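You operate a simulated robot arm through the tools that you are given. There is no shell and no other tool. Be economical: measure what you need, move in short steps, check, and stop when the job is done.

You run a simulated two-armed robot. Do the job below in one go: nothing can be reset, and whatever is moved stays where it is left.

Task
Measure 10 ml of sugar into the beaker and tip it into the small bowl.
Fine: use the dispenser and hold it while you press; beaker back where it stood.
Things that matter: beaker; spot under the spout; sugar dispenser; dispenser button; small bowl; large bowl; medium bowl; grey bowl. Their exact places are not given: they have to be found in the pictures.

Only the result counts: the job must be done as asked and must still hold three seconds after the hand-in. Knocking over, shifting, dropping, spilling or breaking anything else fails it.

Robot
Two 6-joint arms with two-finger parallel grippers on one trunk, on a base that drives. Base frame: it is fixed to the floor where the robot stands at the start and does not move with it; the origin is under the middle of the robot, x ahead of it, y to its left, z up. Readings come in mm, degrees, newtons and seconds.
The left shoulder is at the start at [60, 187, 1197], the right one opposite. Places, roughly: spot under the spout [600, -100, 900]; dispenser button [500, -100, 1000]. Payload 1.57 kg a hand.
The tool frame of a hand sits at the grasp point between the pads (the TCP): z along the fingers, y along the line on which they close. The tips reach 30 mm beyond it. Largest opening 110 mm; finger width 24, thickness 12; the body of the gripper, 48 by 112 mm, starts 78 mm behind the TCP.
Orientation is told as [roll, pitch, yaw] about the base's x, y, z axes, in that order, counted from this pose: with the fingers straight down and closing along the base's y, the tool's x points along the base's -x, its y along +y and its z along -z.

Tools
- The arms move only by the tool move_arm. It takes "left_series", "right_series" or both (then of equal length, played together; a hand with none holds still); each is a list of rows, each an object (a shift or turn left out is 0, a gripper value left out holds the last) with "translation": the shift along the tool's x, y, z in mm, a list of three; "angular": the turn, a rotation vector about the tool's x, y, z in degrees, a list of three; "hand": the closure in counts, from 0 (fully open) to 255 (shut). In form: [{"translation": [tx, ty, tz], "angular": [rx, ry, rz], "hand": hand}, ...]. A call has 1 to 20 rows; each row shifts and turns the commanded pose from where the row before left it, along the tool's axes as they then stand. Each row takes 0.2 s and may step no farther than 50 mm and 8.6 degrees from the row before; otherwise, or with a gripper value out of range, the whole call is refused. Where a pose cannot be reached the arm comes as near as it can. A force on the tool above 70 N (or 10 N above the force at the start of the call, whichever is more), or a blocked arm, ends the call early, and 0.2 s more pass. The fingers move at their own pace (about 153 mm/s each) and stop on an object; they squeeze with about 36 N. The grip force told is the motor's: it shows also when the fingers shut on nothing. Time passes only in rows, and 0.2 s behind the last, so rows that do not move let the fingers close. The reply holds the time, the measured pose of the TCP, the force on the tool along the base axes, the opening and the grip force, in the units named above and with some noise.
- Cameras (640 x 400 px; columns grow to the right, rows downward): "scene" is now at [19.1, -10.7, 1732.3]; the picture's right is [-0.23, -0.97, 0.00], its down [-0.84, 0.19, -0.51] and it looks along [0.49, -0.11, -0.86] (base axes); focal length 282 px, centre (320, 200). "left" rides on the left gripper at [70, -16, -141] in its tool frame; the picture's right is [0.23, 0.97, 0.00], its down [-0.85, 0.20, -0.48] and it looks along [-0.47, 0.11, 0.88] (tool axes); focal length 222 px, centre (320, 200). "right" rides on the right gripper at [70, 16, -141] in its tool frame; the picture's right is [-0.23, 0.97, 0.00], its down [-0.86, -0.20, -0.48] and it looks along [-0.47, -0.11, 0.88] (tool axes); focal length 222 px, centre (320, 200).
- capture(camera): a new picture of that camera. The clock stands still meanwhile.
- raise_lower(by): slides the trunk up (or, below 0, down) by that many mm; the arms and the scene camera ride with it, the base frame stays. It gives what a move gives, with no picture.
- base_move(legs): drives the robot by 1 to 6 legs, each [ahead, left, turn to the left] in mm, mm and degrees, along the robot's own axes; the way and the turn of a leg run together, so that a leg with both is an arc; at most 1500 mm and 180 degrees a leg. The arms and the cameras ride along, it lands a little off, and it stops where it bumps. It gives what a move gives.
- aim_head(pan, tilt): turns the head with the scene camera to pan (to the left, within 86 degrees either way) and tilt (down, from -29 to 69), counted from straight ahead of the robot. It gives what a move gives.
- locate(camera, pixels): there is no depth. For up to 12 entries [column, row, z] of the newest picture of that camera ("zoom" is the newest enlarged one), the place [x, y] in the base frame at which the ray of that pixel passes the height z, good to about 2 mm, but the place of the scene camera against the robot may be out by one fixed shift of up to 18 mm in any direction. The clock stands still meanwhile.
- inspect(camera, box): a new picture of the part [left, top, right, bottom] of that camera's present view, enlarged. The clock stands still meanwhile.
- close_job(): hands the job in; it is judged then, once.

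Keep the steps short. Do not move on a guess: measure, check each grasp and each placing, and mend mistakes. In all there are 80 turns and 62 pictures (those below and enlarged ones count). Leave the grippers open and the arms clear of the work at the hand-in unless told otherwise, and finish with a single line.

The tools are called after ">>>" by a JSON object that holds its "method" and its "body". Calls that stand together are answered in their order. move_arm: Moves the arms, as the interface text tells. Its arguments: {"type":"object","properties":{"left_series":{"type":"array"},"right_series":{"type":"array"}},"required":[]} The other tools are called the same way: raise_lower (by) slides the trunk up or down; base_move (legs) drives the base; aim_head (pan, tilt) turns the head that bears the scene camera; capture (camera) takes a picture; locate (camera, pixels) gives the place at which the rays of pixels pass given heights; inspect (camera, box) takes an enlarged picture of a part of a camera's view; close_job () hands the job in.

At the start:

```text
time_s: 0.0
left_position: [403.7, 44.4, 1260.4]
left_ee_rot: [0.1, 0.0, 0.0]
left_wrist_force: [-0.3, -0.9, -0.2]
left_opening: 109.9
left_finger_force: 0.1
right_position: [401.0, -242.6, 1261.0]
right_ee_rot: [0.0, 0.0, 0.0]
right_wrist_force: [0.8, 0.6, 0.6]
right_opening: 110.0
right_finger_force: 0.0
trunk travel left (down, up): [-825.0, 165.0]
robot x, y, heading: [-3.9, 2.5, -0.3]
head pan, tilt: [-13.0, 59.5]
```

scene: 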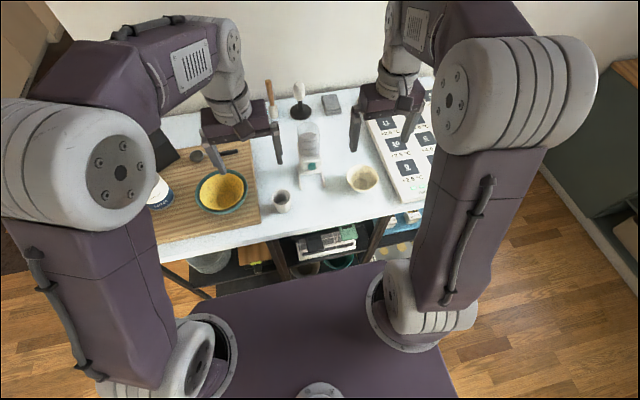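
right: 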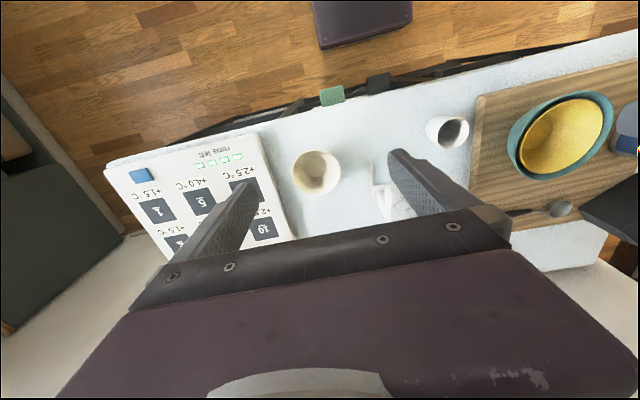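
left: 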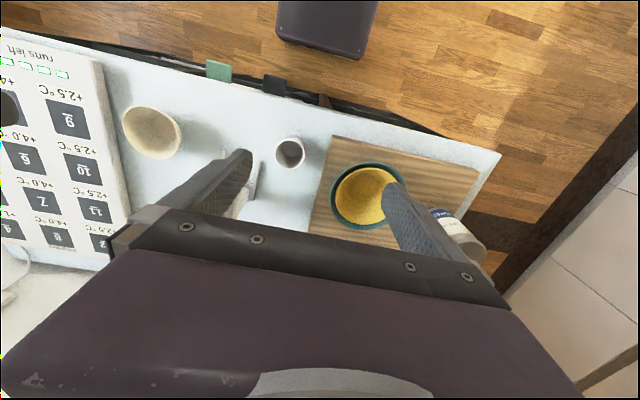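

I see a dispenser near (310,160), a cup near (282,200), a cream bowl near (362,180) and yellow/teal bowls near (222,190). I'll enlarge those areas first.

>>> {"method": "inspect", "body": {"camera": "scene", "box": [250, 80, 410, 220]}}

>>> {"method": "inspect", "body": {"camera": "scene", "box": [130, 80, 290, 220]}}

```text
2.86 times, centred on (330, 150) of scene
```

zoom: 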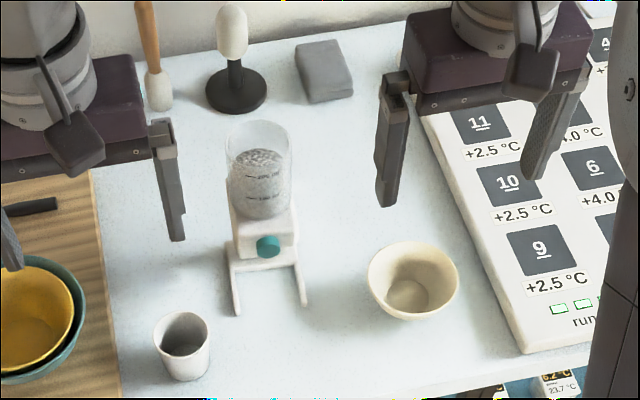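

```text
2.86 times, centred on (210, 150) of scene
```

zoom: 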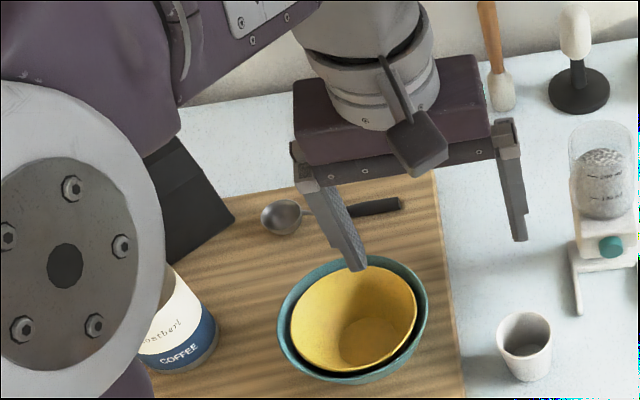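

The bowls are nested and the lower shelf has items too. I'll look closer at the bowls and the shelf.

>>> {"method": "inspect", "body": {"camera": "scene", "box": [170, 210, 430, 300]}}

>>> {"method": "inspect", "body": {"camera": "scene", "box": [285, 110, 345, 200]}}

>>> {"method": "inspect", "body": {"camera": "left", "box": [260, 120, 420, 240]}}

```text
2.46 times, centred on (300, 255) of scene
```

zoom: 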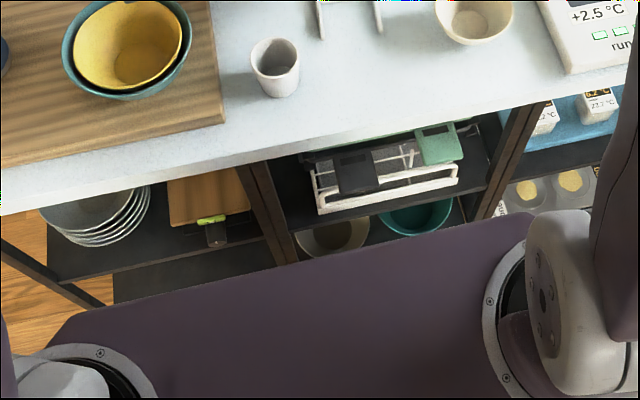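

```text
4.44 times, centred on (315, 155) of scene
```

zoom: 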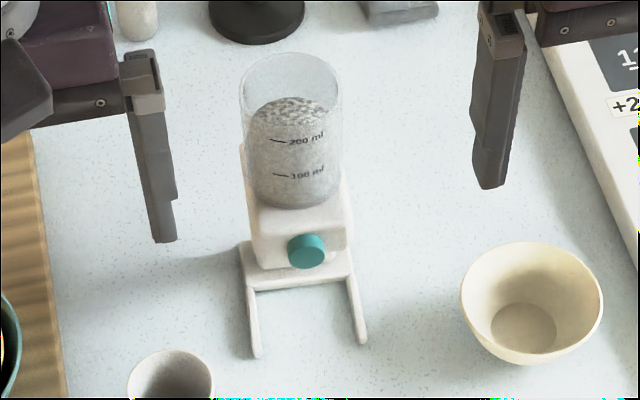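

```text
3.33 times, centred on (340, 180) of left
```

zoom: 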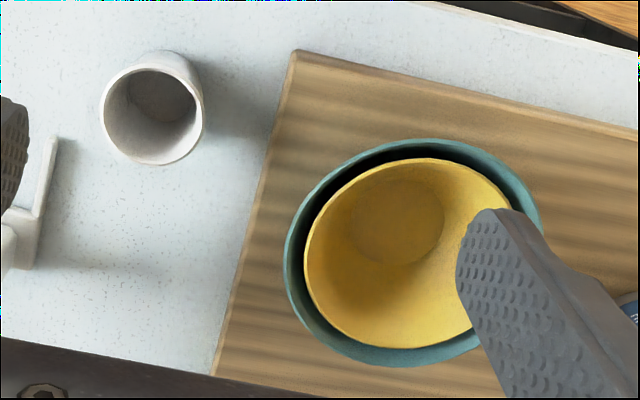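

Teal is largest, yellow is medium, and cream looks small. I'll measure the positions of the dispenser, cup and bowls.

>>> {"method": "locate", "body": {"camera": "scene", "pixels": [[301, 189.9, 587], [324.7, 187, 587], [311.8, 166.3, 640], [297, 166.3, 587], [322.2, 171.9, 587], [283.5, 210, 587], [272, 197, 670], [292, 197, 670], [346.8, 177, 640], [379, 177, 640], [199.5, 191, 660], [244, 191, 660]]}}

>>> {"method": "locate", "body": {"camera": "left", "pixels": [[278, 152, 670], [304, 152, 670], [124, 133, 640], [181, 133, 640]]}}

```text
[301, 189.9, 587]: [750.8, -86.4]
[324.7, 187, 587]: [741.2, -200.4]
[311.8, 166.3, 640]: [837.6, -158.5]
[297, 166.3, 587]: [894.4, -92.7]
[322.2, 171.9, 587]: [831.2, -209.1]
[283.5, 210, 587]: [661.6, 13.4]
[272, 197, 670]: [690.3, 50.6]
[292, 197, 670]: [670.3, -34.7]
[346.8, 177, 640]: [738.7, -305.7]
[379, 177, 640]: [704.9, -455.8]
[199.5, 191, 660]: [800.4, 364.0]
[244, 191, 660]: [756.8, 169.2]
```

```text
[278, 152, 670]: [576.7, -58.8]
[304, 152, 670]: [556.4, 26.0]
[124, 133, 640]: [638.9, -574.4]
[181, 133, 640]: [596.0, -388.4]
```

The left and scene rays disagree, so the objects must sit higher than z=587. I'll triangulate with the two wrist cameras, using the cup and the cream bowl in both.

>>> {"method": "inspect", "body": {"camera": "right", "box": [280, 90, 500, 230]}}

>>> {"method": "inspect", "body": {"camera": "left", "box": [90, 80, 330, 230]}}

```text
2.86 times, centred on (390, 160) of right
```

zoom: 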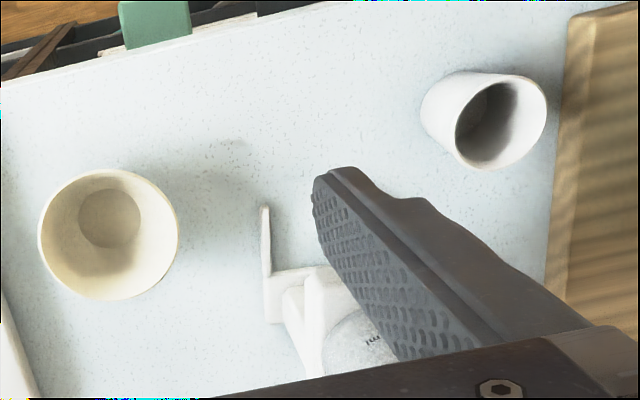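

```text
2.67 times, centred on (210, 155) of left
```

zoom: 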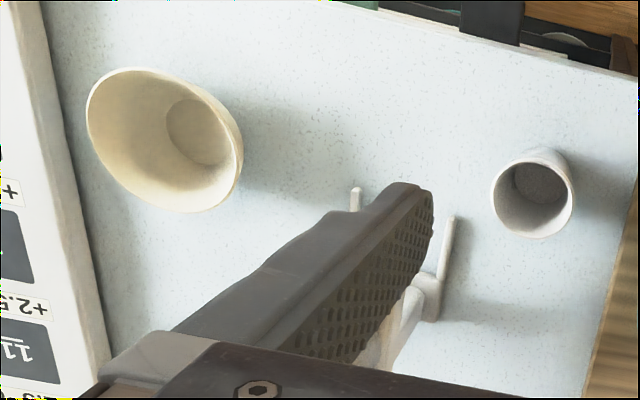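

>>> {"method": "locate", "body": {"camera": "right", "pixels": [[315.9, 171.9, 900], [315.9, 171.9, 1000], [316.6, 167, 900], [316.6, 167, 1000], [453.6, 133.1, 900], [453.6, 133.1, 1000], [370.8, 162.8, 900], [370.8, 162.8, 1000]]}}

>>> {"method": "locate", "body": {"camera": "left", "pixels": [[151.9, 132.5, 900], [151.9, 132.5, 1000], [164.7, 129.5, 900], [164.7, 129.5, 1000], [290.5, 154.3, 900], [290.5, 154.3, 1000], [223.9, 151.3, 900], [223.9, 151.3, 1000]]}}

>>> {"method": "locate", "body": {"camera": "scene", "pixels": [[362.9, 177.3, 900], [362.9, 177.3, 1000], [282.1, 196.5, 900], [282.1, 196.5, 1000], [324.7, 187, 900], [324.7, 187, 1000], [301, 189.9, 900], [311.8, 166.3, 1000]]}}

```text
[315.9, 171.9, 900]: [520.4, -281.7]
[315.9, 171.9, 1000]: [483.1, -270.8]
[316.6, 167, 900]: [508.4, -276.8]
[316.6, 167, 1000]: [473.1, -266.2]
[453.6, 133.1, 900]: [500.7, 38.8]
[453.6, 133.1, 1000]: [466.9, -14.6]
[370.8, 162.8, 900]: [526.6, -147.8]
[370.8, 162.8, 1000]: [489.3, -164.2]
```

```text
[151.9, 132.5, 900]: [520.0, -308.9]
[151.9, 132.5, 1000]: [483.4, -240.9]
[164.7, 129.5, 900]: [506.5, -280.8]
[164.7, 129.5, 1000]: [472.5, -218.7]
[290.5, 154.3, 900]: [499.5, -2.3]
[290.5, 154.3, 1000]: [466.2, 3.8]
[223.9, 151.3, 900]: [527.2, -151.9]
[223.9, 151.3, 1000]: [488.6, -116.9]
```

```text
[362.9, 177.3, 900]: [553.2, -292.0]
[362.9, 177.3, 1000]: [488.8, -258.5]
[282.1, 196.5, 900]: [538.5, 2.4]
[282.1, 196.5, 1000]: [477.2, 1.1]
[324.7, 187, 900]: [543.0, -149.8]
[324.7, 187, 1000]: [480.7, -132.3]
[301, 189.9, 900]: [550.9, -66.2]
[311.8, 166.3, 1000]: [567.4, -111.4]
```

Triangulation puts the work surface near z≈898, the bowl rim near 948, and the cup rim near 969. Scene x reads about 17 mm too high. Next I'll measure the clearance between the base front and the table edge.

>>> {"method": "locate", "body": {"camera": "right", "pixels": [[313, 111, 898], [393.5, 90, 898], [320, 48, 300], [320, 48, 500], [411, 24, 300], [411, 24, 500]]}}

>>> {"method": "locate", "body": {"camera": "left", "pixels": [[278, 33, 300], [278, 33, 500], [360, 58, 300], [360, 58, 500], [480, 180, 898], [300, 105, 898]]}}

>>> {"method": "locate", "body": {"camera": "scene", "pixels": [[215, 298, 300], [215, 298, 500], [384, 263, 300], [384, 263, 500], [165, 260, 898], [400, 208, 898]]}}

```text
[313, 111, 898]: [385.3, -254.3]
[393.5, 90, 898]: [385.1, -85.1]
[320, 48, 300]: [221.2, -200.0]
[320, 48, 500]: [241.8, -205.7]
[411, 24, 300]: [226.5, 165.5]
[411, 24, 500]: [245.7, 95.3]
```

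```text
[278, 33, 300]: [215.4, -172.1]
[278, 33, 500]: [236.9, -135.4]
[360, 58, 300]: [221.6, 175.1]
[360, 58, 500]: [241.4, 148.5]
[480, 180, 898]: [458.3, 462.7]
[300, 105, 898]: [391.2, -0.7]
```

```text
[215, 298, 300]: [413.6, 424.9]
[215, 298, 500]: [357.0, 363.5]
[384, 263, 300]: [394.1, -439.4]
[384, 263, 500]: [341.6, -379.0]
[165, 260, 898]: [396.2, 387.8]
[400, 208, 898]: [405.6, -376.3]
```

The table edge is at x≈386 and the base front at x≈220. I'll drive 120 mm ahead with the hands held high, then look.

>>> {"method": "base_move", "body": {"legs": [[120, 0, 0]]}}

>>> {"method": "capture", "body": {"camera": "left"}}

```text
time_s: 1.2
left_position: [518.2, 45.1, 1261.5]
left_ee_rot: [0.0, -0.2, 0.1]
left_wrist_force: [-1.6, 0.7, -0.2]
left_opening: 110.1
left_finger_force: 0.1
right_position: [515.2, -241.6, 1261.8]
right_ee_rot: [0.0, -0.2, 0.1]
right_wrist_force: [0.3, 0.1, 0.4]
right_opening: 110.0
right_finger_force: 0.0
trunk travel left (down, up): [-825.0, 165.0]
robot x, y, heading: [118.1, -0.1, 0.2]
head pan, tilt: [-13.0, 59.5]
```

```text
51 pictures are left
```

left: 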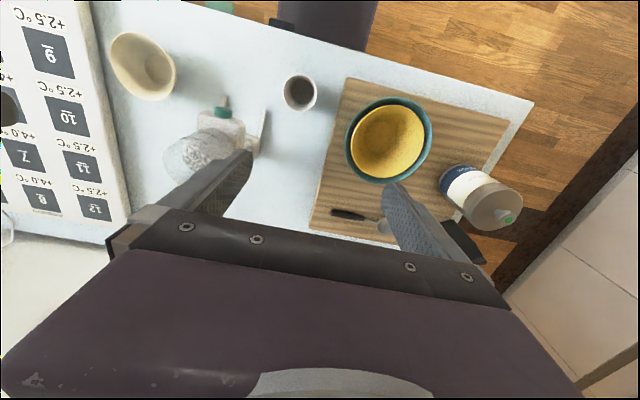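

I'll bring the left hand in front of the dispenser, tilted forward 43°, so its camera sees the front and the spout.

>>> {"method": "move_arm", "body": {"left_series": [{"translation": [16, -25, 34]}, {"translation": [16, -25, 34]}, {"translation": [16, -25, 34]}, {"translation": [16, -25, 34]}, {"translation": [16, -25, 34]}, {"angular": [0, -8.5, 0]}, {"angular": [0, -8.5, 0]}, {"angular": [0, -8.5, 0]}, {"angular": [0, -8.5, 0]}, {"angular": [0, -8.5, 0]}]}}

>>> {"method": "capture", "body": {"camera": "left"}}

```text
time_s: 3.4
left_position: [443.0, -80.5, 1093.8]
left_ee_rot: [0.0, -40.4, 0.6]
left_wrist_force: [0.4, -0.4, -0.2]
left_opening: 110.1
left_finger_force: 0.1
right_position: [517.7, -243.6, 1260.7]
right_ee_rot: [0.0, 0.0, 0.2]
right_wrist_force: [-0.6, -0.1, -0.1]
right_opening: 109.9
right_finger_force: 0.0
trunk travel left (down, up): [-825.0, 165.0]
robot x, y, heading: [115.3, -2.0, -0.1]
head pan, tilt: [-13.0, 59.5]
stopped in row 10 (left hand): the force on the tool passed its limit (the readings are from after the stop); the commanded pose is now the measured one
```

```text
50 pictures are left
```

left: 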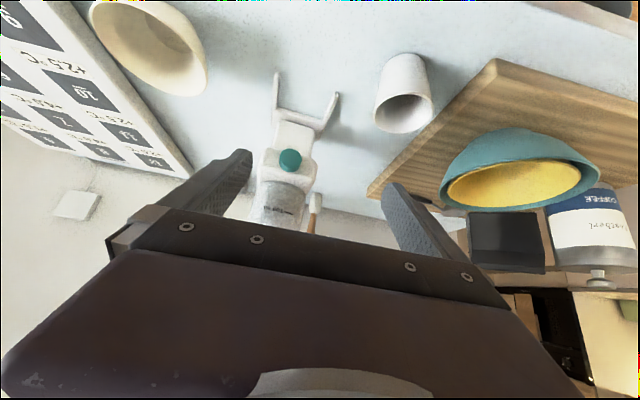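

The tilt was stopped at about 40°, which is enough. I'll enlarge the dispenser and the cup.

>>> {"method": "inspect", "body": {"camera": "left", "box": [240, 60, 350, 230]}}

>>> {"method": "inspect", "body": {"camera": "left", "box": [355, 40, 455, 140]}}

```text
2.35 times, centred on (295, 145) of left
```

zoom: 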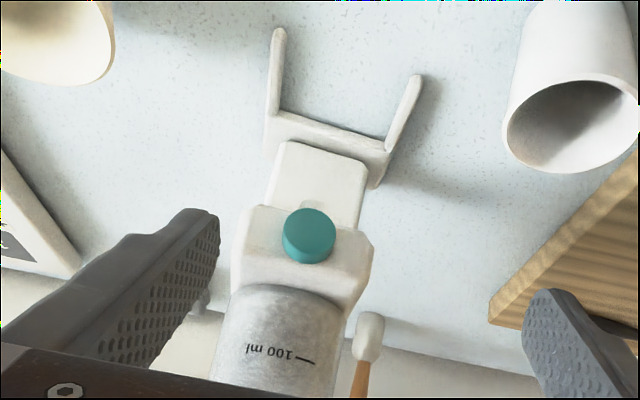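

```text
4.00 times, centred on (405, 90) of left
```

zoom: 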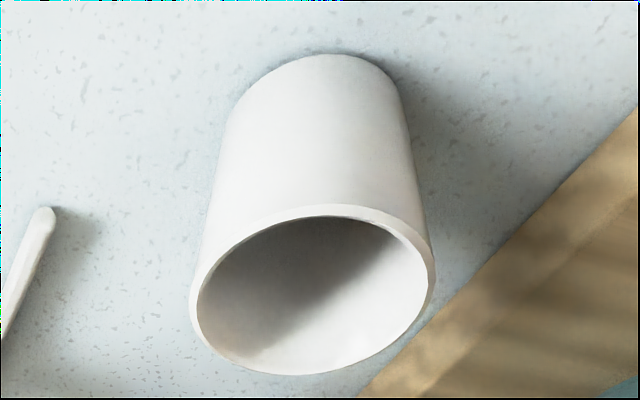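

I'll triangulate the dispenser features from this view: button, leg tips, column foot, block corners and cup rim.

>>> {"method": "locate", "body": {"camera": "left", "pixels": [[290.3, 160.3, 980], [290.3, 160.3, 1020], [277.1, 72.7, 905], [336.3, 92.7, 905], [278, 107.6, 905], [323.9, 120.7, 905], [297, 123.7, 905], [263.9, 148.4, 980], [316.3, 164.1, 980], [263.9, 148.4, 1020], [316.3, 164.1, 1020], [403, 107, 969]]}}

>>> {"method": "capture", "body": {"camera": "scene"}}

>>> {"method": "inspect", "body": {"camera": "scene", "box": [260, 120, 400, 260]}}

```text
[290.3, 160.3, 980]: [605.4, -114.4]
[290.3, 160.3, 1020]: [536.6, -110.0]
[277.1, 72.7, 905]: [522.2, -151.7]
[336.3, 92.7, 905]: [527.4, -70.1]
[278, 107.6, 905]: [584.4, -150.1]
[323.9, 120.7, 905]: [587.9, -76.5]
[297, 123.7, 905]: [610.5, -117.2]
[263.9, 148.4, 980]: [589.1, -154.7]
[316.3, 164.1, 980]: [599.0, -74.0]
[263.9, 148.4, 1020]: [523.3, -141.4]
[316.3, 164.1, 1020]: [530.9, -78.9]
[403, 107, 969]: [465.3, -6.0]
```

```text
47 pictures are left
```

scene: 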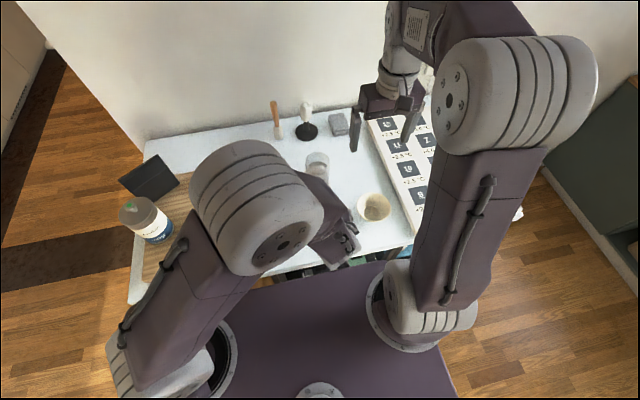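

```text
2.86 times, centred on (330, 190) of scene
```

zoom: 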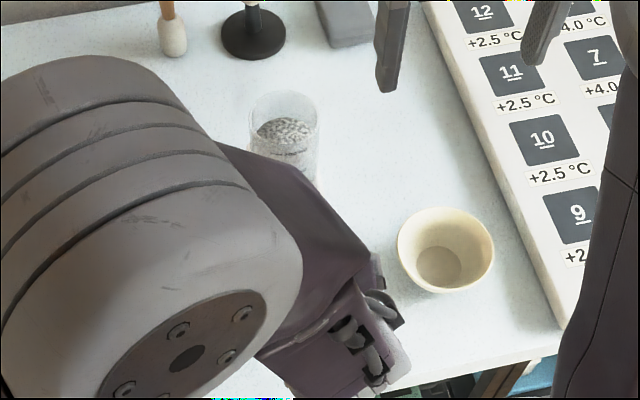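

Triangulated: the button face is near (534,-110,1021), the block underside near z≈1007, and the legs at y≈-150 and -70. I'll look at the dispenser's left side for labels and spout height by swinging the left hand left and yawing it.

>>> {"method": "move_arm", "body": {"left_series": [{"translation": [0, 47, 0]}, {"translation": [0, 47, 0]}, {"translation": [0, 47, 0]}, {"angular": [4.8, 0, 5.75]}, {"angular": [4.8, 0, 5.75]}, {"angular": [4.8, 0, 5.75]}, {"angular": [4.8, 0, 5.75]}, {"angular": [4.8, 0, 5.75]}, {"angular": [4.8, 0, 5.75]}]}}

>>> {"method": "capture", "body": {"camera": "left"}}

```text
time_s: 5.4
left_position: [421.0, -96.1, 1133.9]
left_ee_rot: [1.4, -40.3, -44.6]
left_wrist_force: [0.2, -0.5, -0.5]
left_opening: 110.0
left_finger_force: 0.1
left hand out of reach, approached as far as the arm can: row 2, 3, 4, 5, 6, 7, 8, 9
right_position: [516.6, -242.5, 1261.1]
right_ee_rot: [0.1, -0.1, 0.1]
right_wrist_force: [-1.2, 0.8, 0.6]
right_opening: 109.9
right_finger_force: 0.0
trunk travel left (down, up): [-825.0, 165.0]
robot x, y, heading: [117.7, -2.1, 0.2]
head pan, tilt: [-13.0, 59.5]
```

```text
45 pictures are left
```

left: 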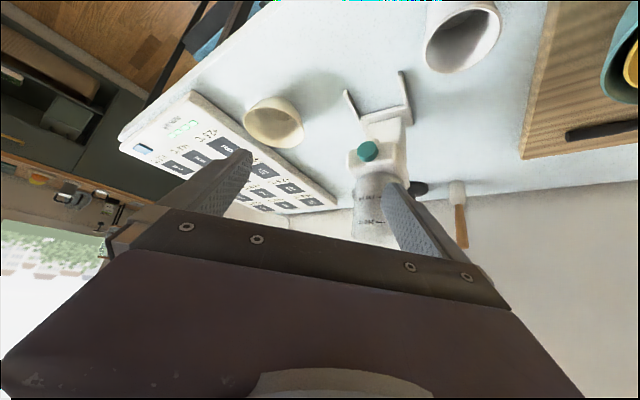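

>>> {"method": "inspect", "body": {"camera": "left", "box": [325, 60, 425, 250]}}

>>> {"method": "locate", "body": {"camera": "left", "pixels": [[368, 151, 1000], [368, 151, 1040], [401, 72, 905], [345, 91, 905], [493, 8, 898]]}}

```text
2.11 times, centred on (375, 155) of left
```

zoom: 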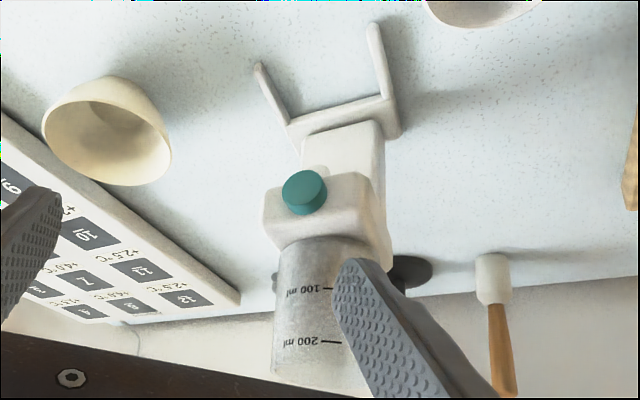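

```text
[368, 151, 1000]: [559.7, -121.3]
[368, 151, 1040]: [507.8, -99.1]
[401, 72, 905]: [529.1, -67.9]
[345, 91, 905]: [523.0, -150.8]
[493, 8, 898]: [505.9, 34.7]
```

No labels on the visible faces. The tilted hand needs more distance, so I'll back the base up 115 mm and then straighten the left hand.

>>> {"method": "base_move", "body": {"legs": [[-115, 0, 0]]}}

>>> {"method": "move_arm", "body": {"left_series": [{"angular": [-4.8, 0, -5.75]}, {"angular": [-4.8, 0, -5.75]}, {"angular": [-4.8, 0, -5.75]}, {"angular": [-4.8, 0, -5.75]}, {"angular": [-4.8, 0, -5.75]}, {"angular": [-4.8, 0, -5.75]}, {"angular": [0, 8.2, 0]}, {"angular": [0, 8.2, 0]}, {"angular": [0, 8.2, 0]}, {"angular": [0, 8.2, 0]}, {"angular": [0, 8.2, 0]}, {"translation": [-20, 10, -40]}, {"translation": [-20, 10, -40]}, {"translation": [-20, 10, -40]}, {"translation": [-20, 10, -40]}]}}

```text
time_s: 6.6
left_position: [310.4, -95.7, 1132.5]
left_ee_rot: [1.3, -40.1, -44.6]
left_wrist_force: [-0.2, -0.1, 0.0]
left_opening: 109.9
left_finger_force: 0.1
right_position: [403.6, -243.7, 1259.5]
right_ee_rot: [0.0, 0.1, 0.0]
right_wrist_force: [0.1, 0.4, -0.2]
right_opening: 110.1
right_finger_force: 0.1
trunk travel left (down, up): [-825.0, 165.0]
robot x, y, heading: [1.0, -1.3, -0.1]
head pan, tilt: [-13.0, 59.5]
```

```text
time_s: 7.2
left_position: [312.4, -96.1, 1136.2]
left_ee_rot: [2.3, -40.9, -34.8]
left_wrist_force: [0.6, -0.7, 1.2]
left_opening: 109.5
left_finger_force: 0.0
right_position: [404.1, -243.4, 1259.6]
right_ee_rot: [0.0, 0.1, -0.1]
right_wrist_force: [0.1, 0.8, -0.2]
right_opening: 110.2
right_finger_force: 0.0
trunk travel left (down, up): [-825.0, 165.0]
robot x, y, heading: [2.5, 3.2, -0.0]
head pan, tilt: [-13.0, 59.5]
stopped in row 2 (left hand): the force on the tool passed its limit (the readings are from after the stop); the commanded pose is now the measured one
```

Something blocks the left hand, probably the robot's own body. I'll move it straight ahead first, then unwind the yaw.

>>> {"method": "move_arm", "body": {"left_series": [{"translation": [-25, 23, 21]}, {"translation": [-25, 23, 21]}, {"translation": [-25, 23, 21]}, {"angular": [-4.8, 0, -5.75]}, {"angular": [-4.8, 0, -5.75]}, {"angular": [-4.8, 0, -5.75]}, {"angular": [-4.8, 0, -5.75]}]}}

```text
time_s: 8.8
left_position: [431.5, -92.1, 1139.8]
left_ee_rot: [1.3, -41.8, -4.2]
left_wrist_force: [-0.6, -0.5, 0.1]
left_opening: 110.1
left_finger_force: 0.1
right_position: [401.8, -244.6, 1260.3]
right_ee_rot: [0.0, 0.0, 0.0]
right_wrist_force: [-0.3, 0.5, -0.3]
right_opening: 109.9
right_finger_force: 0.0
trunk travel left (down, up): [-825.0, 165.0]
robot x, y, heading: [3.1, -1.2, 0.0]
head pan, tilt: [-13.0, 59.5]
```

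Left hand is free. Now I'll raise it, move it left and straighten it to park it.

>>> {"method": "move_arm", "body": {"left_series": [{"translation": [-22, 0, -25]}, {"translation": [-22, 0, -25]}, {"translation": [-22, 0, -25]}, {"translation": [0, 47, 0]}, {"translation": [0, 47, 0]}, {"translation": [0, 47, 0]}, {"translation": [0, 47, 0]}, {"angular": [0, 8.2, 0]}, {"angular": [0, 8.2, 0]}, {"angular": [0, 8.2, 0]}, {"angular": [0, 8.2, 0]}, {"angular": [0, 8.2, 0]}, {"translation": [0, 40, 0]}]}}

>>> {"method": "base_move", "body": {"legs": [[0, 140, 0]]}}

```text
time_s: 11.6
left_position: [443.5, 135.7, 1242.9]
left_ee_rot: [0.7, -0.7, -3.2]
left_wrist_force: [0.1, 0.1, 1.4]
left_opening: 110.1
left_finger_force: 0.0
right_position: [400.5, -241.7, 1261.2]
right_ee_rot: [-0.1, 0.0, 0.0]
right_wrist_force: [-0.4, 0.7, 0.8]
right_opening: 110.3
right_finger_force: 0.0
trunk travel left (down, up): [-825.0, 165.0]
robot x, y, heading: [1.9, 0.3, -0.1]
head pan, tilt: [-13.0, 59.5]
```

```text
time_s: 12.9
left_position: [442.2, 271.6, 1243.8]
left_ee_rot: [1.0, -0.8, -3.3]
left_wrist_force: [-0.6, 0.8, -0.3]
left_opening: 110.1
left_finger_force: 0.1
right_position: [402.6, -105.5, 1260.1]
right_ee_rot: [0.2, 0.0, 0.1]
right_wrist_force: [-0.1, 0.2, -0.4]
right_opening: 109.9
right_finger_force: 0.1
trunk travel left (down, up): [-825.0, 165.0]
robot x, y, heading: [0.7, 138.0, -0.0]
head pan, tilt: [-13.0, 59.5]
```

Now I'll look through the right camera to re-measure the beaker and dispenser.

>>> {"method": "capture", "body": {"camera": "right"}}

>>> {"method": "inspect", "body": {"camera": "right", "box": [240, 100, 420, 220]}}

```text
43 pictures are left
```

right: 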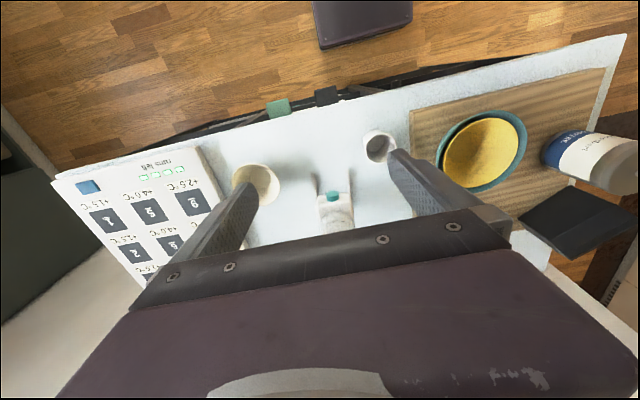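

```text
3.33 times, centred on (330, 160) of right
```

zoom: 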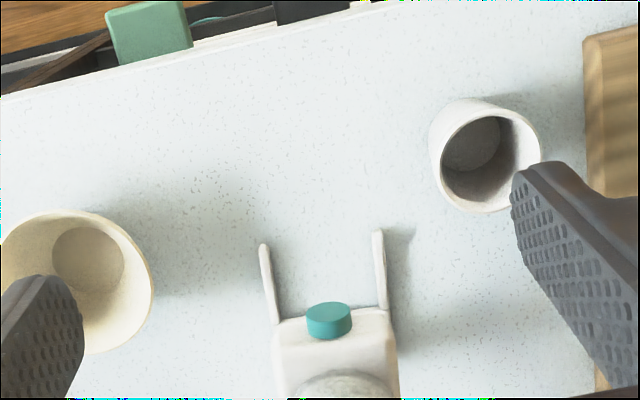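

>>> {"method": "locate", "body": {"camera": "zoom", "pixels": [[490, 164, 969], [440, 164, 969], [541, 164, 969], [490, 117, 969], [490, 211, 969], [472, 145, 902], [264, 247, 905], [378, 233, 905], [329, 308, 1021], [307, 320, 1025], [351, 320, 1025], [275, 330, 1035]]}}

```text
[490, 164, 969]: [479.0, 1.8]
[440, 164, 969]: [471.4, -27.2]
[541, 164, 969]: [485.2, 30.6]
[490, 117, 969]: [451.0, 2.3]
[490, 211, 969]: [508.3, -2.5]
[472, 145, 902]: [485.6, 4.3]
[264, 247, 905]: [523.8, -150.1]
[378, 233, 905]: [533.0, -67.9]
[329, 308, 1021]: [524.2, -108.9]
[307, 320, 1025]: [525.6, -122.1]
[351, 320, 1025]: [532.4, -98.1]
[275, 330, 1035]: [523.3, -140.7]
```

Beaker centre is about (480, 2), rim z≈969, diameter ≈58. The dispenser axis is slightly turned, (0.994,-0.109). I'll take the right hand above the beaker and tilt it 60° forward while high.

>>> {"method": "move_arm", "body": {"right_series": [{"translation": [-22, 36, 0]}, {"translation": [-22, 36, 0]}, {"translation": [-23, 36, 0]}, {"angular": [0, -8.57, 0]}, {"angular": [0, -8.57, 0]}, {"angular": [0, -8.57, 0]}, {"angular": [0, -8.57, 0]}, {"angular": [0, -8.57, 0]}, {"angular": [0, -8.57, 0]}, {"angular": [0, -8.57, 0]}]}}

```text
time_s: 15.1
left_position: [442.9, 272.2, 1243.8]
left_ee_rot: [0.9, -0.8, -3.1]
left_wrist_force: [-0.7, -0.3, 0.0]
left_opening: 110.1
left_finger_force: 0.1
right_position: [466.6, -4.9, 1258.6]
right_ee_rot: [-2.0, -55.1, 0.1]
right_wrist_force: [0.3, 0.3, 0.6]
right_opening: 109.8
right_finger_force: 0.0
right hand out of reach, approached as far as the arm can: row 9
trunk travel left (down, up): [-825.0, 165.0]
robot x, y, heading: [6.8, 137.8, 0.1]
head pan, tilt: [-13.0, 59.5]
```

It reached about 55–60° tilt. I'll lower it straight down to about z=1080 and see how the tilt holds.

>>> {"method": "move_arm", "body": {"right_series": [{"translation": [39, 0, 22.5]}, {"translation": [39, 0, 22.5]}, {"translation": [39, 0, 22.5]}, {"translation": [39, 0, 22.5]}, {}]}}

>>> {"method": "capture", "body": {"camera": "right"}}

```text
time_s: 16.3
left_position: [443.8, 274.5, 1243.6]
left_ee_rot: [0.9, -0.6, -3.2]
left_wrist_force: [0.5, 0.0, -0.2]
left_opening: 110.0
left_finger_force: 0.0
right_position: [468.0, 10.8, 1153.4]
right_ee_rot: [-5.1, -54.6, 2.6]
right_wrist_force: [-0.3, -0.6, -0.2]
right_opening: 109.9
right_finger_force: 0.1
right hand out of reach, approached as far as the arm can: row 2, 3, 4
trunk travel left (down, up): [-825.0, 165.0]
robot x, y, heading: [-0.4, 140.1, 0.1]
head pan, tilt: [-13.0, 59.5]
```

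```text
41 pictures are left
```

right: 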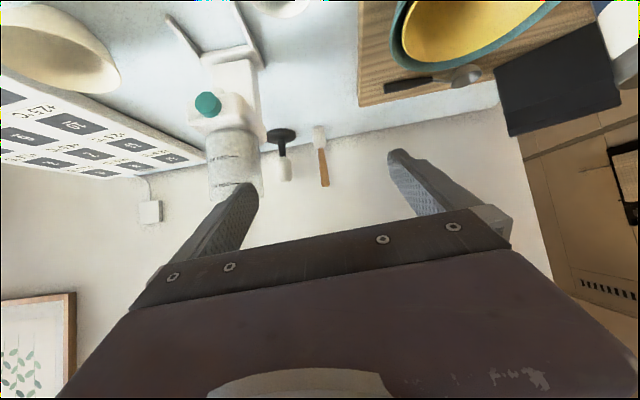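

Low and tilted is out of reach from here. I'll back the base up 120 mm and extend the arm instead.

>>> {"method": "base_move", "body": {"legs": [[-120, 0, 0]]}}

>>> {"method": "move_arm", "body": {"right_series": [{"translation": [-20, 0, 34.6]}, {"translation": [-20, 0, 34.6]}, {"translation": [-20, 0, 34.6]}, {}]}}

```text
time_s: 17.5
left_position: [322.7, 274.5, 1243.6]
left_ee_rot: [0.8, -0.5, -3.0]
left_wrist_force: [-0.1, 0.6, 0.6]
left_opening: 109.9
left_finger_force: 0.2
right_position: [347.9, 12.5, 1153.7]
right_ee_rot: [-5.1, -54.4, 2.8]
right_wrist_force: [0.0, -0.2, 0.3]
right_opening: 110.1
right_finger_force: 0.0
trunk travel left (down, up): [-825.0, 165.0]
robot x, y, heading: [-117.5, 136.2, 0.6]
head pan, tilt: [-13.0, 59.5]
```

```text
time_s: 18.5
left_position: [321.6, 275.3, 1243.8]
left_ee_rot: [0.8, -0.9, -2.9]
left_wrist_force: [-0.1, 0.6, 0.5]
left_opening: 109.9
left_finger_force: 0.0
right_position: [468.8, 10.5, 1146.4]
right_ee_rot: [-5.1, -54.5, 2.8]
right_wrist_force: [0.5, -0.4, 0.2]
right_opening: 109.9
right_finger_force: 0.1
trunk travel left (down, up): [-825.0, 165.0]
robot x, y, heading: [-118.0, 137.2, 0.5]
head pan, tilt: [-13.0, 59.5]
```

Moved cleanly. I'll continue lowering by 120 mm.

>>> {"method": "move_arm", "body": {"right_series": [{"translation": [32.6, 0, 23]}, {"translation": [32.6, 0, 23]}, {"translation": [32.6, 0, 23]}, {}]}}

```text
time_s: 19.5
left_position: [321.5, 275.4, 1244.2]
left_ee_rot: [0.8, -0.8, -2.9]
left_wrist_force: [0.1, -0.9, -0.1]
left_opening: 110.2
left_finger_force: 0.0
right_position: [467.6, 6.1, 1027.9]
right_ee_rot: [-5.8, -54.4, 3.3]
right_wrist_force: [0.0, 0.8, -0.9]
right_opening: 110.4
right_finger_force: 0.2
trunk travel left (down, up): [-825.0, 165.0]
robot x, y, heading: [-119.8, 139.0, 0.6]
head pan, tilt: [-13.0, 59.5]
```

The lower pose is reachable now. I'll square up the orientation to roll 0, pitch -60, yaw 0, and check with the camera.

>>> {"method": "move_arm", "body": {"right_series": [{"angular": [-5.8, 0, 0]}, {"angular": [2.8, -5.6, 1.7]}, {}]}}

>>> {"method": "capture", "body": {"camera": "right"}}

```text
time_s: 20.3
left_position: [320.7, 274.4, 1243.5]
left_ee_rot: [0.7, -0.7, -2.9]
left_wrist_force: [-0.1, 0.1, -0.9]
left_opening: 110.1
left_finger_force: 0.0
right_position: [472.7, 6.8, 1027.7]
right_ee_rot: [-8.1, -59.9, 2.1]
right_wrist_force: [-0.4, -0.1, -0.7]
right_opening: 110.0
right_finger_force: 0.0
right hand out of reach, approached as far as the arm can: row 1, 2
trunk travel left (down, up): [-825.0, 165.0]
robot x, y, heading: [-122.1, 138.6, 0.6]
head pan, tilt: [-13.0, 59.5]
```

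```text
40 pictures are left
```

right: 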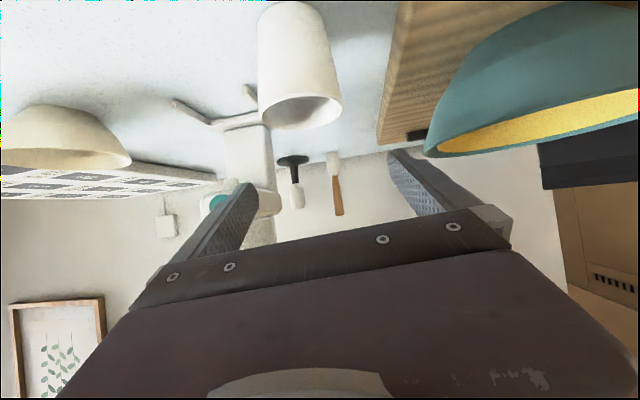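

A wrist limit leaves an 8° roll. I'll raise 40 mm, strafe the base 90 mm left and bring the hand back to y≈2, so the arm works more on its own side.

>>> {"method": "move_arm", "body": {"right_series": [{"translation": [34.6, 0, 20]}, {"translation": [-34.6, 0, -20]}, {"translation": [-34.6, 0, -20]}]}}

>>> {"method": "base_move", "body": {"legs": [[0, 90, 0]]}}

>>> {"method": "move_arm", "body": {"right_series": [{"translation": [0, -45, 0]}, {"translation": [0, -45, 0]}, {"angular": [-4, 0, 0]}, {"angular": [-4, 0, 0]}, {}]}}

```text
time_s: 21.1
left_position: [320.4, 275.0, 1244.9]
left_ee_rot: [0.7, -0.8, -2.9]
left_wrist_force: [0.8, 0.5, -0.2]
left_opening: 109.8
left_finger_force: 0.1
right_position: [480.5, 15.2, 1071.9]
right_ee_rot: [-7.0, -60.2, 1.4]
right_wrist_force: [0.7, -0.6, 0.6]
right_opening: 110.0
right_finger_force: 0.0
right hand out of reach, approached as far as the arm can: row 1
trunk travel left (down, up): [-825.0, 165.0]
robot x, y, heading: [-118.0, 136.7, 0.5]
head pan, tilt: [-13.0, 59.5]
```

```text
time_s: 22.2
left_position: [319.6, 361.7, 1244.2]
left_ee_rot: [1.0, -0.6, -2.9]
left_wrist_force: [-0.5, -0.4, 0.5]
left_opening: 110.0
left_finger_force: 0.0
right_position: [479.7, 101.9, 1069.6]
right_ee_rot: [-6.7, -60.1, 1.1]
right_wrist_force: [0.1, -1.0, -0.2]
right_opening: 110.2
right_finger_force: 0.0
trunk travel left (down, up): [-825.0, 165.0]
robot x, y, heading: [-121.6, 227.7, 0.4]
head pan, tilt: [-13.0, 59.5]
```

```text
time_s: 23.4
left_position: [320.5, 363.6, 1244.8]
left_ee_rot: [0.9, -0.7, -2.8]
left_wrist_force: [-0.5, 0.2, 0.1]
left_opening: 109.9
left_finger_force: 0.0
right_position: [472.8, 47.1, 1076.6]
right_ee_rot: [-7.7, -59.9, 0.7]
right_wrist_force: [1.2, -0.2, 1.6]
right_opening: 109.8
right_finger_force: 0.2
right hand out of reach, approached as far as the arm can: row 2, 3, 4
trunk travel left (down, up): [-825.0, 165.0]
robot x, y, heading: [-118.5, 226.6, 0.3]
head pan, tilt: [-13.0, 59.5]
```

Moving outward made it worse, so the tool probably needs to yaw with the arm. I'll test yaw -16° (pointing outward right) and then take out the roll.

>>> {"method": "move_arm", "body": {"right_series": [{"angular": [6.9, 0, 4]}, {"angular": [6.9, 0, 4]}, {"angular": [-7.7, 0, 0]}, {}]}}

```text
time_s: 24.4
left_position: [320.4, 364.4, 1243.2]
left_ee_rot: [0.9, -0.7, -2.9]
left_wrist_force: [-1.2, -0.3, -0.3]
left_opening: 110.0
left_finger_force: 0.0
right_position: [476.8, 48.7, 1079.6]
right_ee_rot: [-0.7, -60.9, -14.7]
right_wrist_force: [-0.5, 0.5, 0.4]
right_opening: 110.1
right_finger_force: 0.0
right hand out of reach, approached as far as the arm can: row 3
trunk travel left (down, up): [-825.0, 165.0]
robot x, y, heading: [-121.0, 229.3, 0.5]
head pan, tilt: [-13.0, 59.5]
```

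Yaw -15° frees the roll. I'll add 5° more yaw for margin, then strafe the base 47 mm right so the hand is over the beaker.

>>> {"method": "move_arm", "body": {"right_series": [{"angular": [4.3, 0, 2.5]}, {"angular": [-0.7, 0, 0]}, {}]}}

>>> {"method": "base_move", "body": {"legs": [[0, -47, 0]]}}

>>> {"method": "capture", "body": {"camera": "right"}}

```text
time_s: 25.2
left_position: [321.0, 365.9, 1243.5]
left_ee_rot: [0.8, -0.7, -2.9]
left_wrist_force: [-1.2, -0.1, 0.0]
left_opening: 110.1
left_finger_force: 0.1
right_position: [475.4, 47.9, 1079.2]
right_ee_rot: [1.3, -61.1, -20.6]
right_wrist_force: [0.2, 0.6, -0.3]
right_opening: 110.1
right_finger_force: 0.0
trunk travel left (down, up): [-825.0, 165.0]
robot x, y, heading: [-121.8, 228.7, 0.4]
head pan, tilt: [-13.0, 59.5]
```

```text
time_s: 26.1
left_position: [319.4, 327.4, 1243.1]
left_ee_rot: [0.4, -0.9, -2.8]
left_wrist_force: [0.8, 1.1, 0.3]
left_opening: 110.0
left_finger_force: 0.2
right_position: [477.8, 11.7, 1080.9]
right_ee_rot: [0.6, -61.2, -19.8]
right_wrist_force: [0.2, 1.2, -0.7]
right_opening: 109.9
right_finger_force: 0.1
trunk travel left (down, up): [-825.0, 165.0]
robot x, y, heading: [-122.8, 180.3, 0.6]
head pan, tilt: [-13.0, 59.5]
```

```text
39 pictures are left
```

right: 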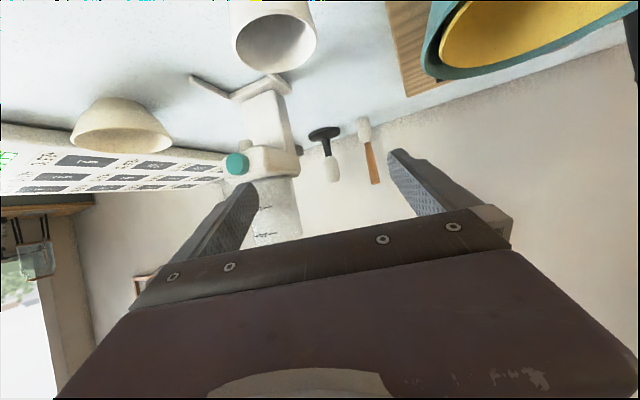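

>>> {"method": "locate", "body": {"camera": "right", "pixels": [[277, 44, 969], [237, 44, 969], [316, 40, 969], [236, 160, 1021]]}}

>>> {"method": "move_arm", "body": {"right_series": [{}]}}

```text
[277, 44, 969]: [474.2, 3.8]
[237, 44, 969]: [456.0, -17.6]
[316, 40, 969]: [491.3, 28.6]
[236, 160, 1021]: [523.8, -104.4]
```

```text
time_s: 26.5
left_position: [321.5, 319.7, 1243.9]
left_ee_rot: [0.9, -0.7, -2.8]
left_wrist_force: [0.7, 0.0, 0.3]
left_opening: 110.0
left_finger_force: 0.1
right_position: [476.7, 3.6, 1079.9]
right_ee_rot: [1.3, -61.1, -20.5]
right_wrist_force: [-0.7, 0.5, -0.2]
right_opening: 110.1
right_finger_force: 0.1
trunk travel left (down, up): [-825.0, 165.0]
robot x, y, heading: [-123.4, 180.8, 0.7]
head pan, tilt: [-13.0, 59.5]
```

The base has settled, with the TCP at (477,4,1080). I'll shift 8 mm back, then lower 90 mm and check.

>>> {"method": "move_arm", "body": {"right_series": [{"translation": [4, -1, -7.2]}, {"translation": [39, 0, 21.6]}, {"translation": [39, 0, 21.6]}, {}]}}

```text
time_s: 27.5
left_position: [320.0, 319.8, 1244.8]
left_ee_rot: [1.0, -0.8, -2.7]
left_wrist_force: [0.9, -0.7, -0.1]
left_opening: 110.0
left_finger_force: 0.0
right_position: [488.6, 20.7, 996.9]
right_ee_rot: [0.6, -61.0, -20.0]
right_wrist_force: [0.2, -0.2, 0.3]
right_opening: 109.9
right_finger_force: 0.0
right hand out of reach, approached as far as the arm can: row 2, 3
trunk travel left (down, up): [-825.0, 165.0]
robot x, y, heading: [-124.5, 186.1, 0.6]
head pan, tilt: [-13.0, 59.5]
```

The pose drifts at the reach limit. The limits were looser with the hand higher against the shoulder, so I'll raise the right hand 150 mm and then lower the trunk 150 mm.

>>> {"method": "move_arm", "body": {"right_series": [{"translation": [-42, 0, -23.3]}, {"translation": [-42, 0, -23.3]}, {"translation": [-42, 0, -23.3]}, {"translation": [6.5, -21, -11.8]}, {}]}}

>>> {"method": "raise_lower", "body": {"by": -150}}

>>> {"method": "move_arm", "body": {"right_series": [{}]}}

```text
time_s: 28.7
left_position: [320.5, 320.2, 1244.2]
left_ee_rot: [0.8, -0.6, -2.9]
left_wrist_force: [0.3, 0.0, 0.8]
left_opening: 109.9
left_finger_force: 0.1
right_position: [468.6, 1.0, 1140.5]
right_ee_rot: [1.3, -61.2, -20.5]
right_wrist_force: [-0.3, 0.0, -0.9]
right_opening: 110.1
right_finger_force: 0.1
trunk travel left (down, up): [-825.0, 165.0]
robot x, y, heading: [-121.2, 180.8, 0.6]
head pan, tilt: [-13.0, 59.5]
```

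```text
time_s: 30.5
left_position: [320.0, 319.6, 1093.9]
left_ee_rot: [0.9, -0.7, -2.8]
left_wrist_force: [0.6, -0.4, 1.1]
left_opening: 109.9
left_finger_force: 0.2
right_position: [468.3, 0.9, 991.0]
right_ee_rot: [1.2, -61.1, -20.4]
right_wrist_force: [-0.3, 0.1, -0.4]
right_opening: 110.0
right_finger_force: 0.0
trunk travel left (down, up): [-675.0, 315.0]
robot x, y, heading: [-120.2, 180.7, 0.5]
head pan, tilt: [-13.0, 59.5]
```

```text
time_s: 30.9
left_position: [321.7, 321.5, 1093.9]
left_ee_rot: [0.9, -0.8, -2.8]
left_wrist_force: [0.9, 0.6, 0.2]
left_opening: 110.0
left_finger_force: 0.0
right_position: [469.5, 0.9, 990.5]
right_ee_rot: [1.2, -61.1, -20.3]
right_wrist_force: [1.0, -0.6, 0.8]
right_opening: 109.9
right_finger_force: 0.0
trunk travel left (down, up): [-675.0, 315.0]
robot x, y, heading: [-121.1, 184.2, 0.5]
head pan, tilt: [-13.0, 59.5]
```

Now at (469,1,990). I'll nudge 4 mm left, lower 44 mm and look.

>>> {"method": "move_arm", "body": {"right_series": [{"translation": [0, 4, 0]}, {"translation": [19.3, 0, 10.7]}, {"translation": [19.3, 0, 10.7]}, {}]}}

>>> {"method": "capture", "body": {"camera": "right"}}

```text
time_s: 31.9
left_position: [320.9, 318.9, 1094.7]
left_ee_rot: [0.8, -0.7, -2.7]
left_wrist_force: [-0.2, -0.4, 0.3]
left_opening: 110.0
left_finger_force: 0.0
right_position: [471.1, 4.3, 947.4]
right_ee_rot: [1.3, -61.1, -20.4]
right_wrist_force: [-0.8, -0.2, -0.5]
right_opening: 110.4
right_finger_force: 0.1
trunk travel left (down, up): [-675.0, 315.0]
robot x, y, heading: [-121.5, 182.8, 0.4]
head pan, tilt: [-13.0, 59.5]
```

```text
38 pictures are left
```

right: 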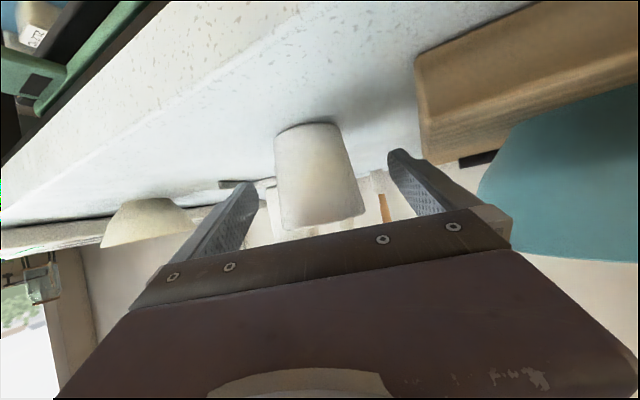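

The beaker sits between the fingers, roughly centred. Closing.

>>> {"method": "move_arm", "body": {"right_series": [{"hand": 80}, {"hand": 140}, {"hand": 200}, {"hand": 255}, {}, {}]}}

```text
time_s: 33.3
left_position: [320.7, 320.4, 1092.8]
left_ee_rot: [0.9, -0.7, -2.8]
left_wrist_force: [-0.6, 0.1, 0.3]
left_opening: 109.9
left_finger_force: 0.0
right_position: [471.1, 5.0, 945.6]
right_ee_rot: [1.2, -61.1, -20.4]
right_wrist_force: [0.2, 0.6, 0.1]
right_opening: 58.7
right_finger_force: 36.0
trunk travel left (down, up): [-675.0, 315.0]
robot x, y, heading: [-120.3, 184.4, 0.4]
head pan, tilt: [-13.0, 59.5]
```

Grip is firm at 58.7 mm opening. I'll lift 20 mm, then strafe the base right so the camera can see under the dispenser head beside the beaker.

>>> {"method": "move_arm", "body": {"right_series": [{"translation": [-8.7, 0, -4.8]}, {"translation": [-8.7, 0, -4.8]}, {}]}}

>>> {"method": "base_move", "body": {"legs": [[0, -165, 0]]}}

>>> {"method": "capture", "body": {"camera": "right"}}

```text
time_s: 34.1
left_position: [321.2, 320.5, 1093.1]
left_ee_rot: [0.9, -0.7, -2.8]
left_wrist_force: [-0.1, -1.0, -0.6]
left_opening: 110.0
left_finger_force: 0.1
right_position: [469.8, 5.7, 967.4]
right_ee_rot: [1.3, -61.1, -20.5]
right_wrist_force: [0.3, 0.4, -1.6]
right_opening: 59.0
right_finger_force: 36.3
trunk travel left (down, up): [-675.0, 315.0]
robot x, y, heading: [-122.1, 185.6, 0.6]
head pan, tilt: [-13.0, 59.5]
```

```text
time_s: 35.5
left_position: [321.6, 155.0, 1094.5]
left_ee_rot: [0.8, -0.7, -3.1]
left_wrist_force: [-0.5, 0.7, -0.9]
left_opening: 109.9
left_finger_force: 0.0
right_position: [471.1, -160.4, 967.0]
right_ee_rot: [1.1, -61.2, -20.5]
right_wrist_force: [0.6, 0.2, -0.9]
right_opening: 58.9
right_finger_force: 36.0
trunk travel left (down, up): [-675.0, 315.0]
robot x, y, heading: [-122.1, 16.7, 0.1]
head pan, tilt: [-13.0, 59.5]
```

```text
37 pictures are left
```

right: 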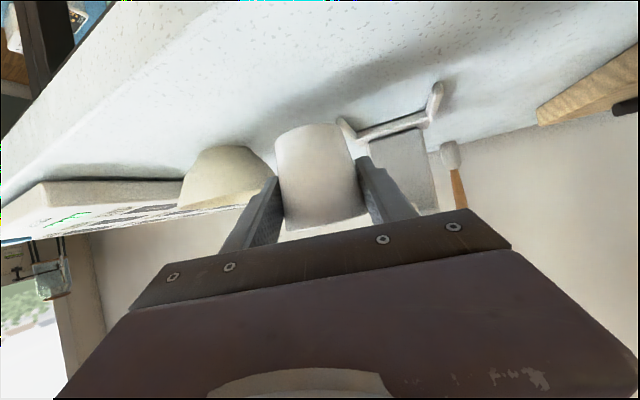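

The palm hides the block from this camera. I'll use the left camera from the front-left: move the left hand forward and right, tilt 51° and yaw -21°.

>>> {"method": "move_arm", "body": {"left_series": [{"translation": [-40, -45, 0]}, {"translation": [-40, -45, 0]}, {"angular": [0, -8.5, 0]}, {"angular": [0, -8.5, 0]}, {"angular": [0, -8.5, 0]}, {"angular": [0, -8.5, 0]}, {"angular": [0, -8.5, 0]}, {"angular": [0, -8.5, 0]}, {"angular": [5.4, 0, 4.4]}, {"angular": [5.4, 0, 4.4]}, {"angular": [5.4, 0, 4.4]}, {}]}}

>>> {"method": "capture", "body": {"camera": "left"}}

```text
refused: row 1 steps farther than a row can; nothing moved
```

```text
36 pictures are left
```

left: 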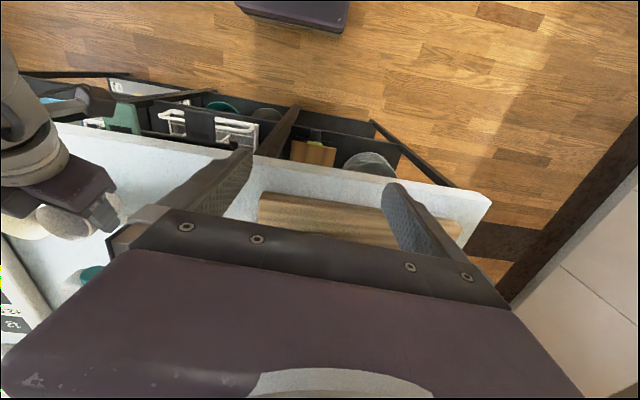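

The step was too long, so I'll split it.

>>> {"method": "move_arm", "body": {"left_series": [{"translation": [-27, -30, 0]}, {"translation": [-27, -30, 0]}, {"translation": [-27, -30, 0]}, {"angular": [0, -8.5, 0]}, {"angular": [0, -8.5, 0]}, {"angular": [0, -8.5, 0]}, {"angular": [0, -8.5, 0]}, {"angular": [0, -8.5, 0]}, {"angular": [0, -8.5, 0]}, {"angular": [5.4, 0, 4.4]}, {"angular": [5.4, 0, 4.4]}, {"angular": [5.4, 0, 4.4]}, {}]}}

>>> {"method": "capture", "body": {"camera": "left"}}

```text
time_s: 38.3
left_position: [393.1, 70.7, 1083.4]
left_ee_rot: [4.6, -48.1, -19.0]
left_wrist_force: [0.4, -0.1, 0.0]
left_opening: 109.9
left_finger_force: 0.0
left hand out of reach, approached as far as the arm can: row 12
right_position: [472.3, -160.7, 967.7]
right_ee_rot: [1.2, -61.1, -20.6]
right_wrist_force: [0.1, 0.6, -1.3]
right_opening: 58.9
right_finger_force: 35.9
trunk travel left (down, up): [-675.0, 315.0]
robot x, y, heading: [-122.9, 16.0, 0.0]
head pan, tilt: [-13.0, 59.5]
```

```text
35 pictures are left
```

left: 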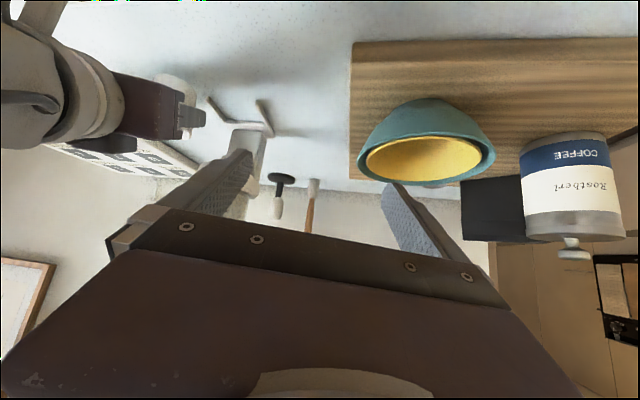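

The left finger hides the dispenser. Closing the left gripper should clear the view.

>>> {"method": "move_arm", "body": {"left_series": [{"hand": 255}, {}, {}]}}

>>> {"method": "inspect", "body": {"camera": "left", "box": [190, 80, 310, 220]}}

```text
time_s: 39.1
left_position: [394.6, 69.6, 1084.4]
left_ee_rot: [4.4, -48.1, -19.2]
left_wrist_force: [-0.6, 0.2, -0.7]
left_opening: 0.0
left_finger_force: 21.8
right_position: [471.5, -160.3, 966.6]
right_ee_rot: [1.2, -61.1, -20.6]
right_wrist_force: [0.1, 0.2, -1.6]
right_opening: 58.7
right_finger_force: 36.1
trunk travel left (down, up): [-675.0, 315.0]
robot x, y, heading: [-122.1, 17.7, 0.4]
head pan, tilt: [-13.0, 59.5]
```

```text
2.86 times, centred on (250, 150) of left
```

zoom: 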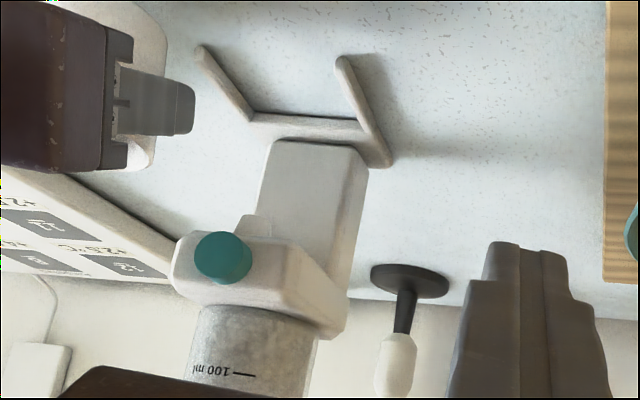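

I see the spout nub below the block's front edge at zoom (253,218). I'll triangulate it along the dispenser's axis plane.

>>> {"method": "locate", "body": {"camera": "zoom", "pixels": [[253, 217, 970], [253, 217, 985], [253, 217, 1000], [222, 258, 1021], [283, 252, 1000], [283, 252, 1010], [183, 240, 1000], [183, 240, 1010], [345, 325, 1000], [345, 325, 1020], [318, 145, 905], [341, 60, 905]]}}

```text
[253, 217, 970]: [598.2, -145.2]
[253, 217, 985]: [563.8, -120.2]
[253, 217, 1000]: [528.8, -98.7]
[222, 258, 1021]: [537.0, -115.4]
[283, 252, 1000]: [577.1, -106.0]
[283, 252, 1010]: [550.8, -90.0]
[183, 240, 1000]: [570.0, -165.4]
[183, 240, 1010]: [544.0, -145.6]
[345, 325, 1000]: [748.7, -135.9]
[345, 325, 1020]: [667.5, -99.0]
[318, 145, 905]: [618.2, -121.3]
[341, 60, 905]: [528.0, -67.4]
```

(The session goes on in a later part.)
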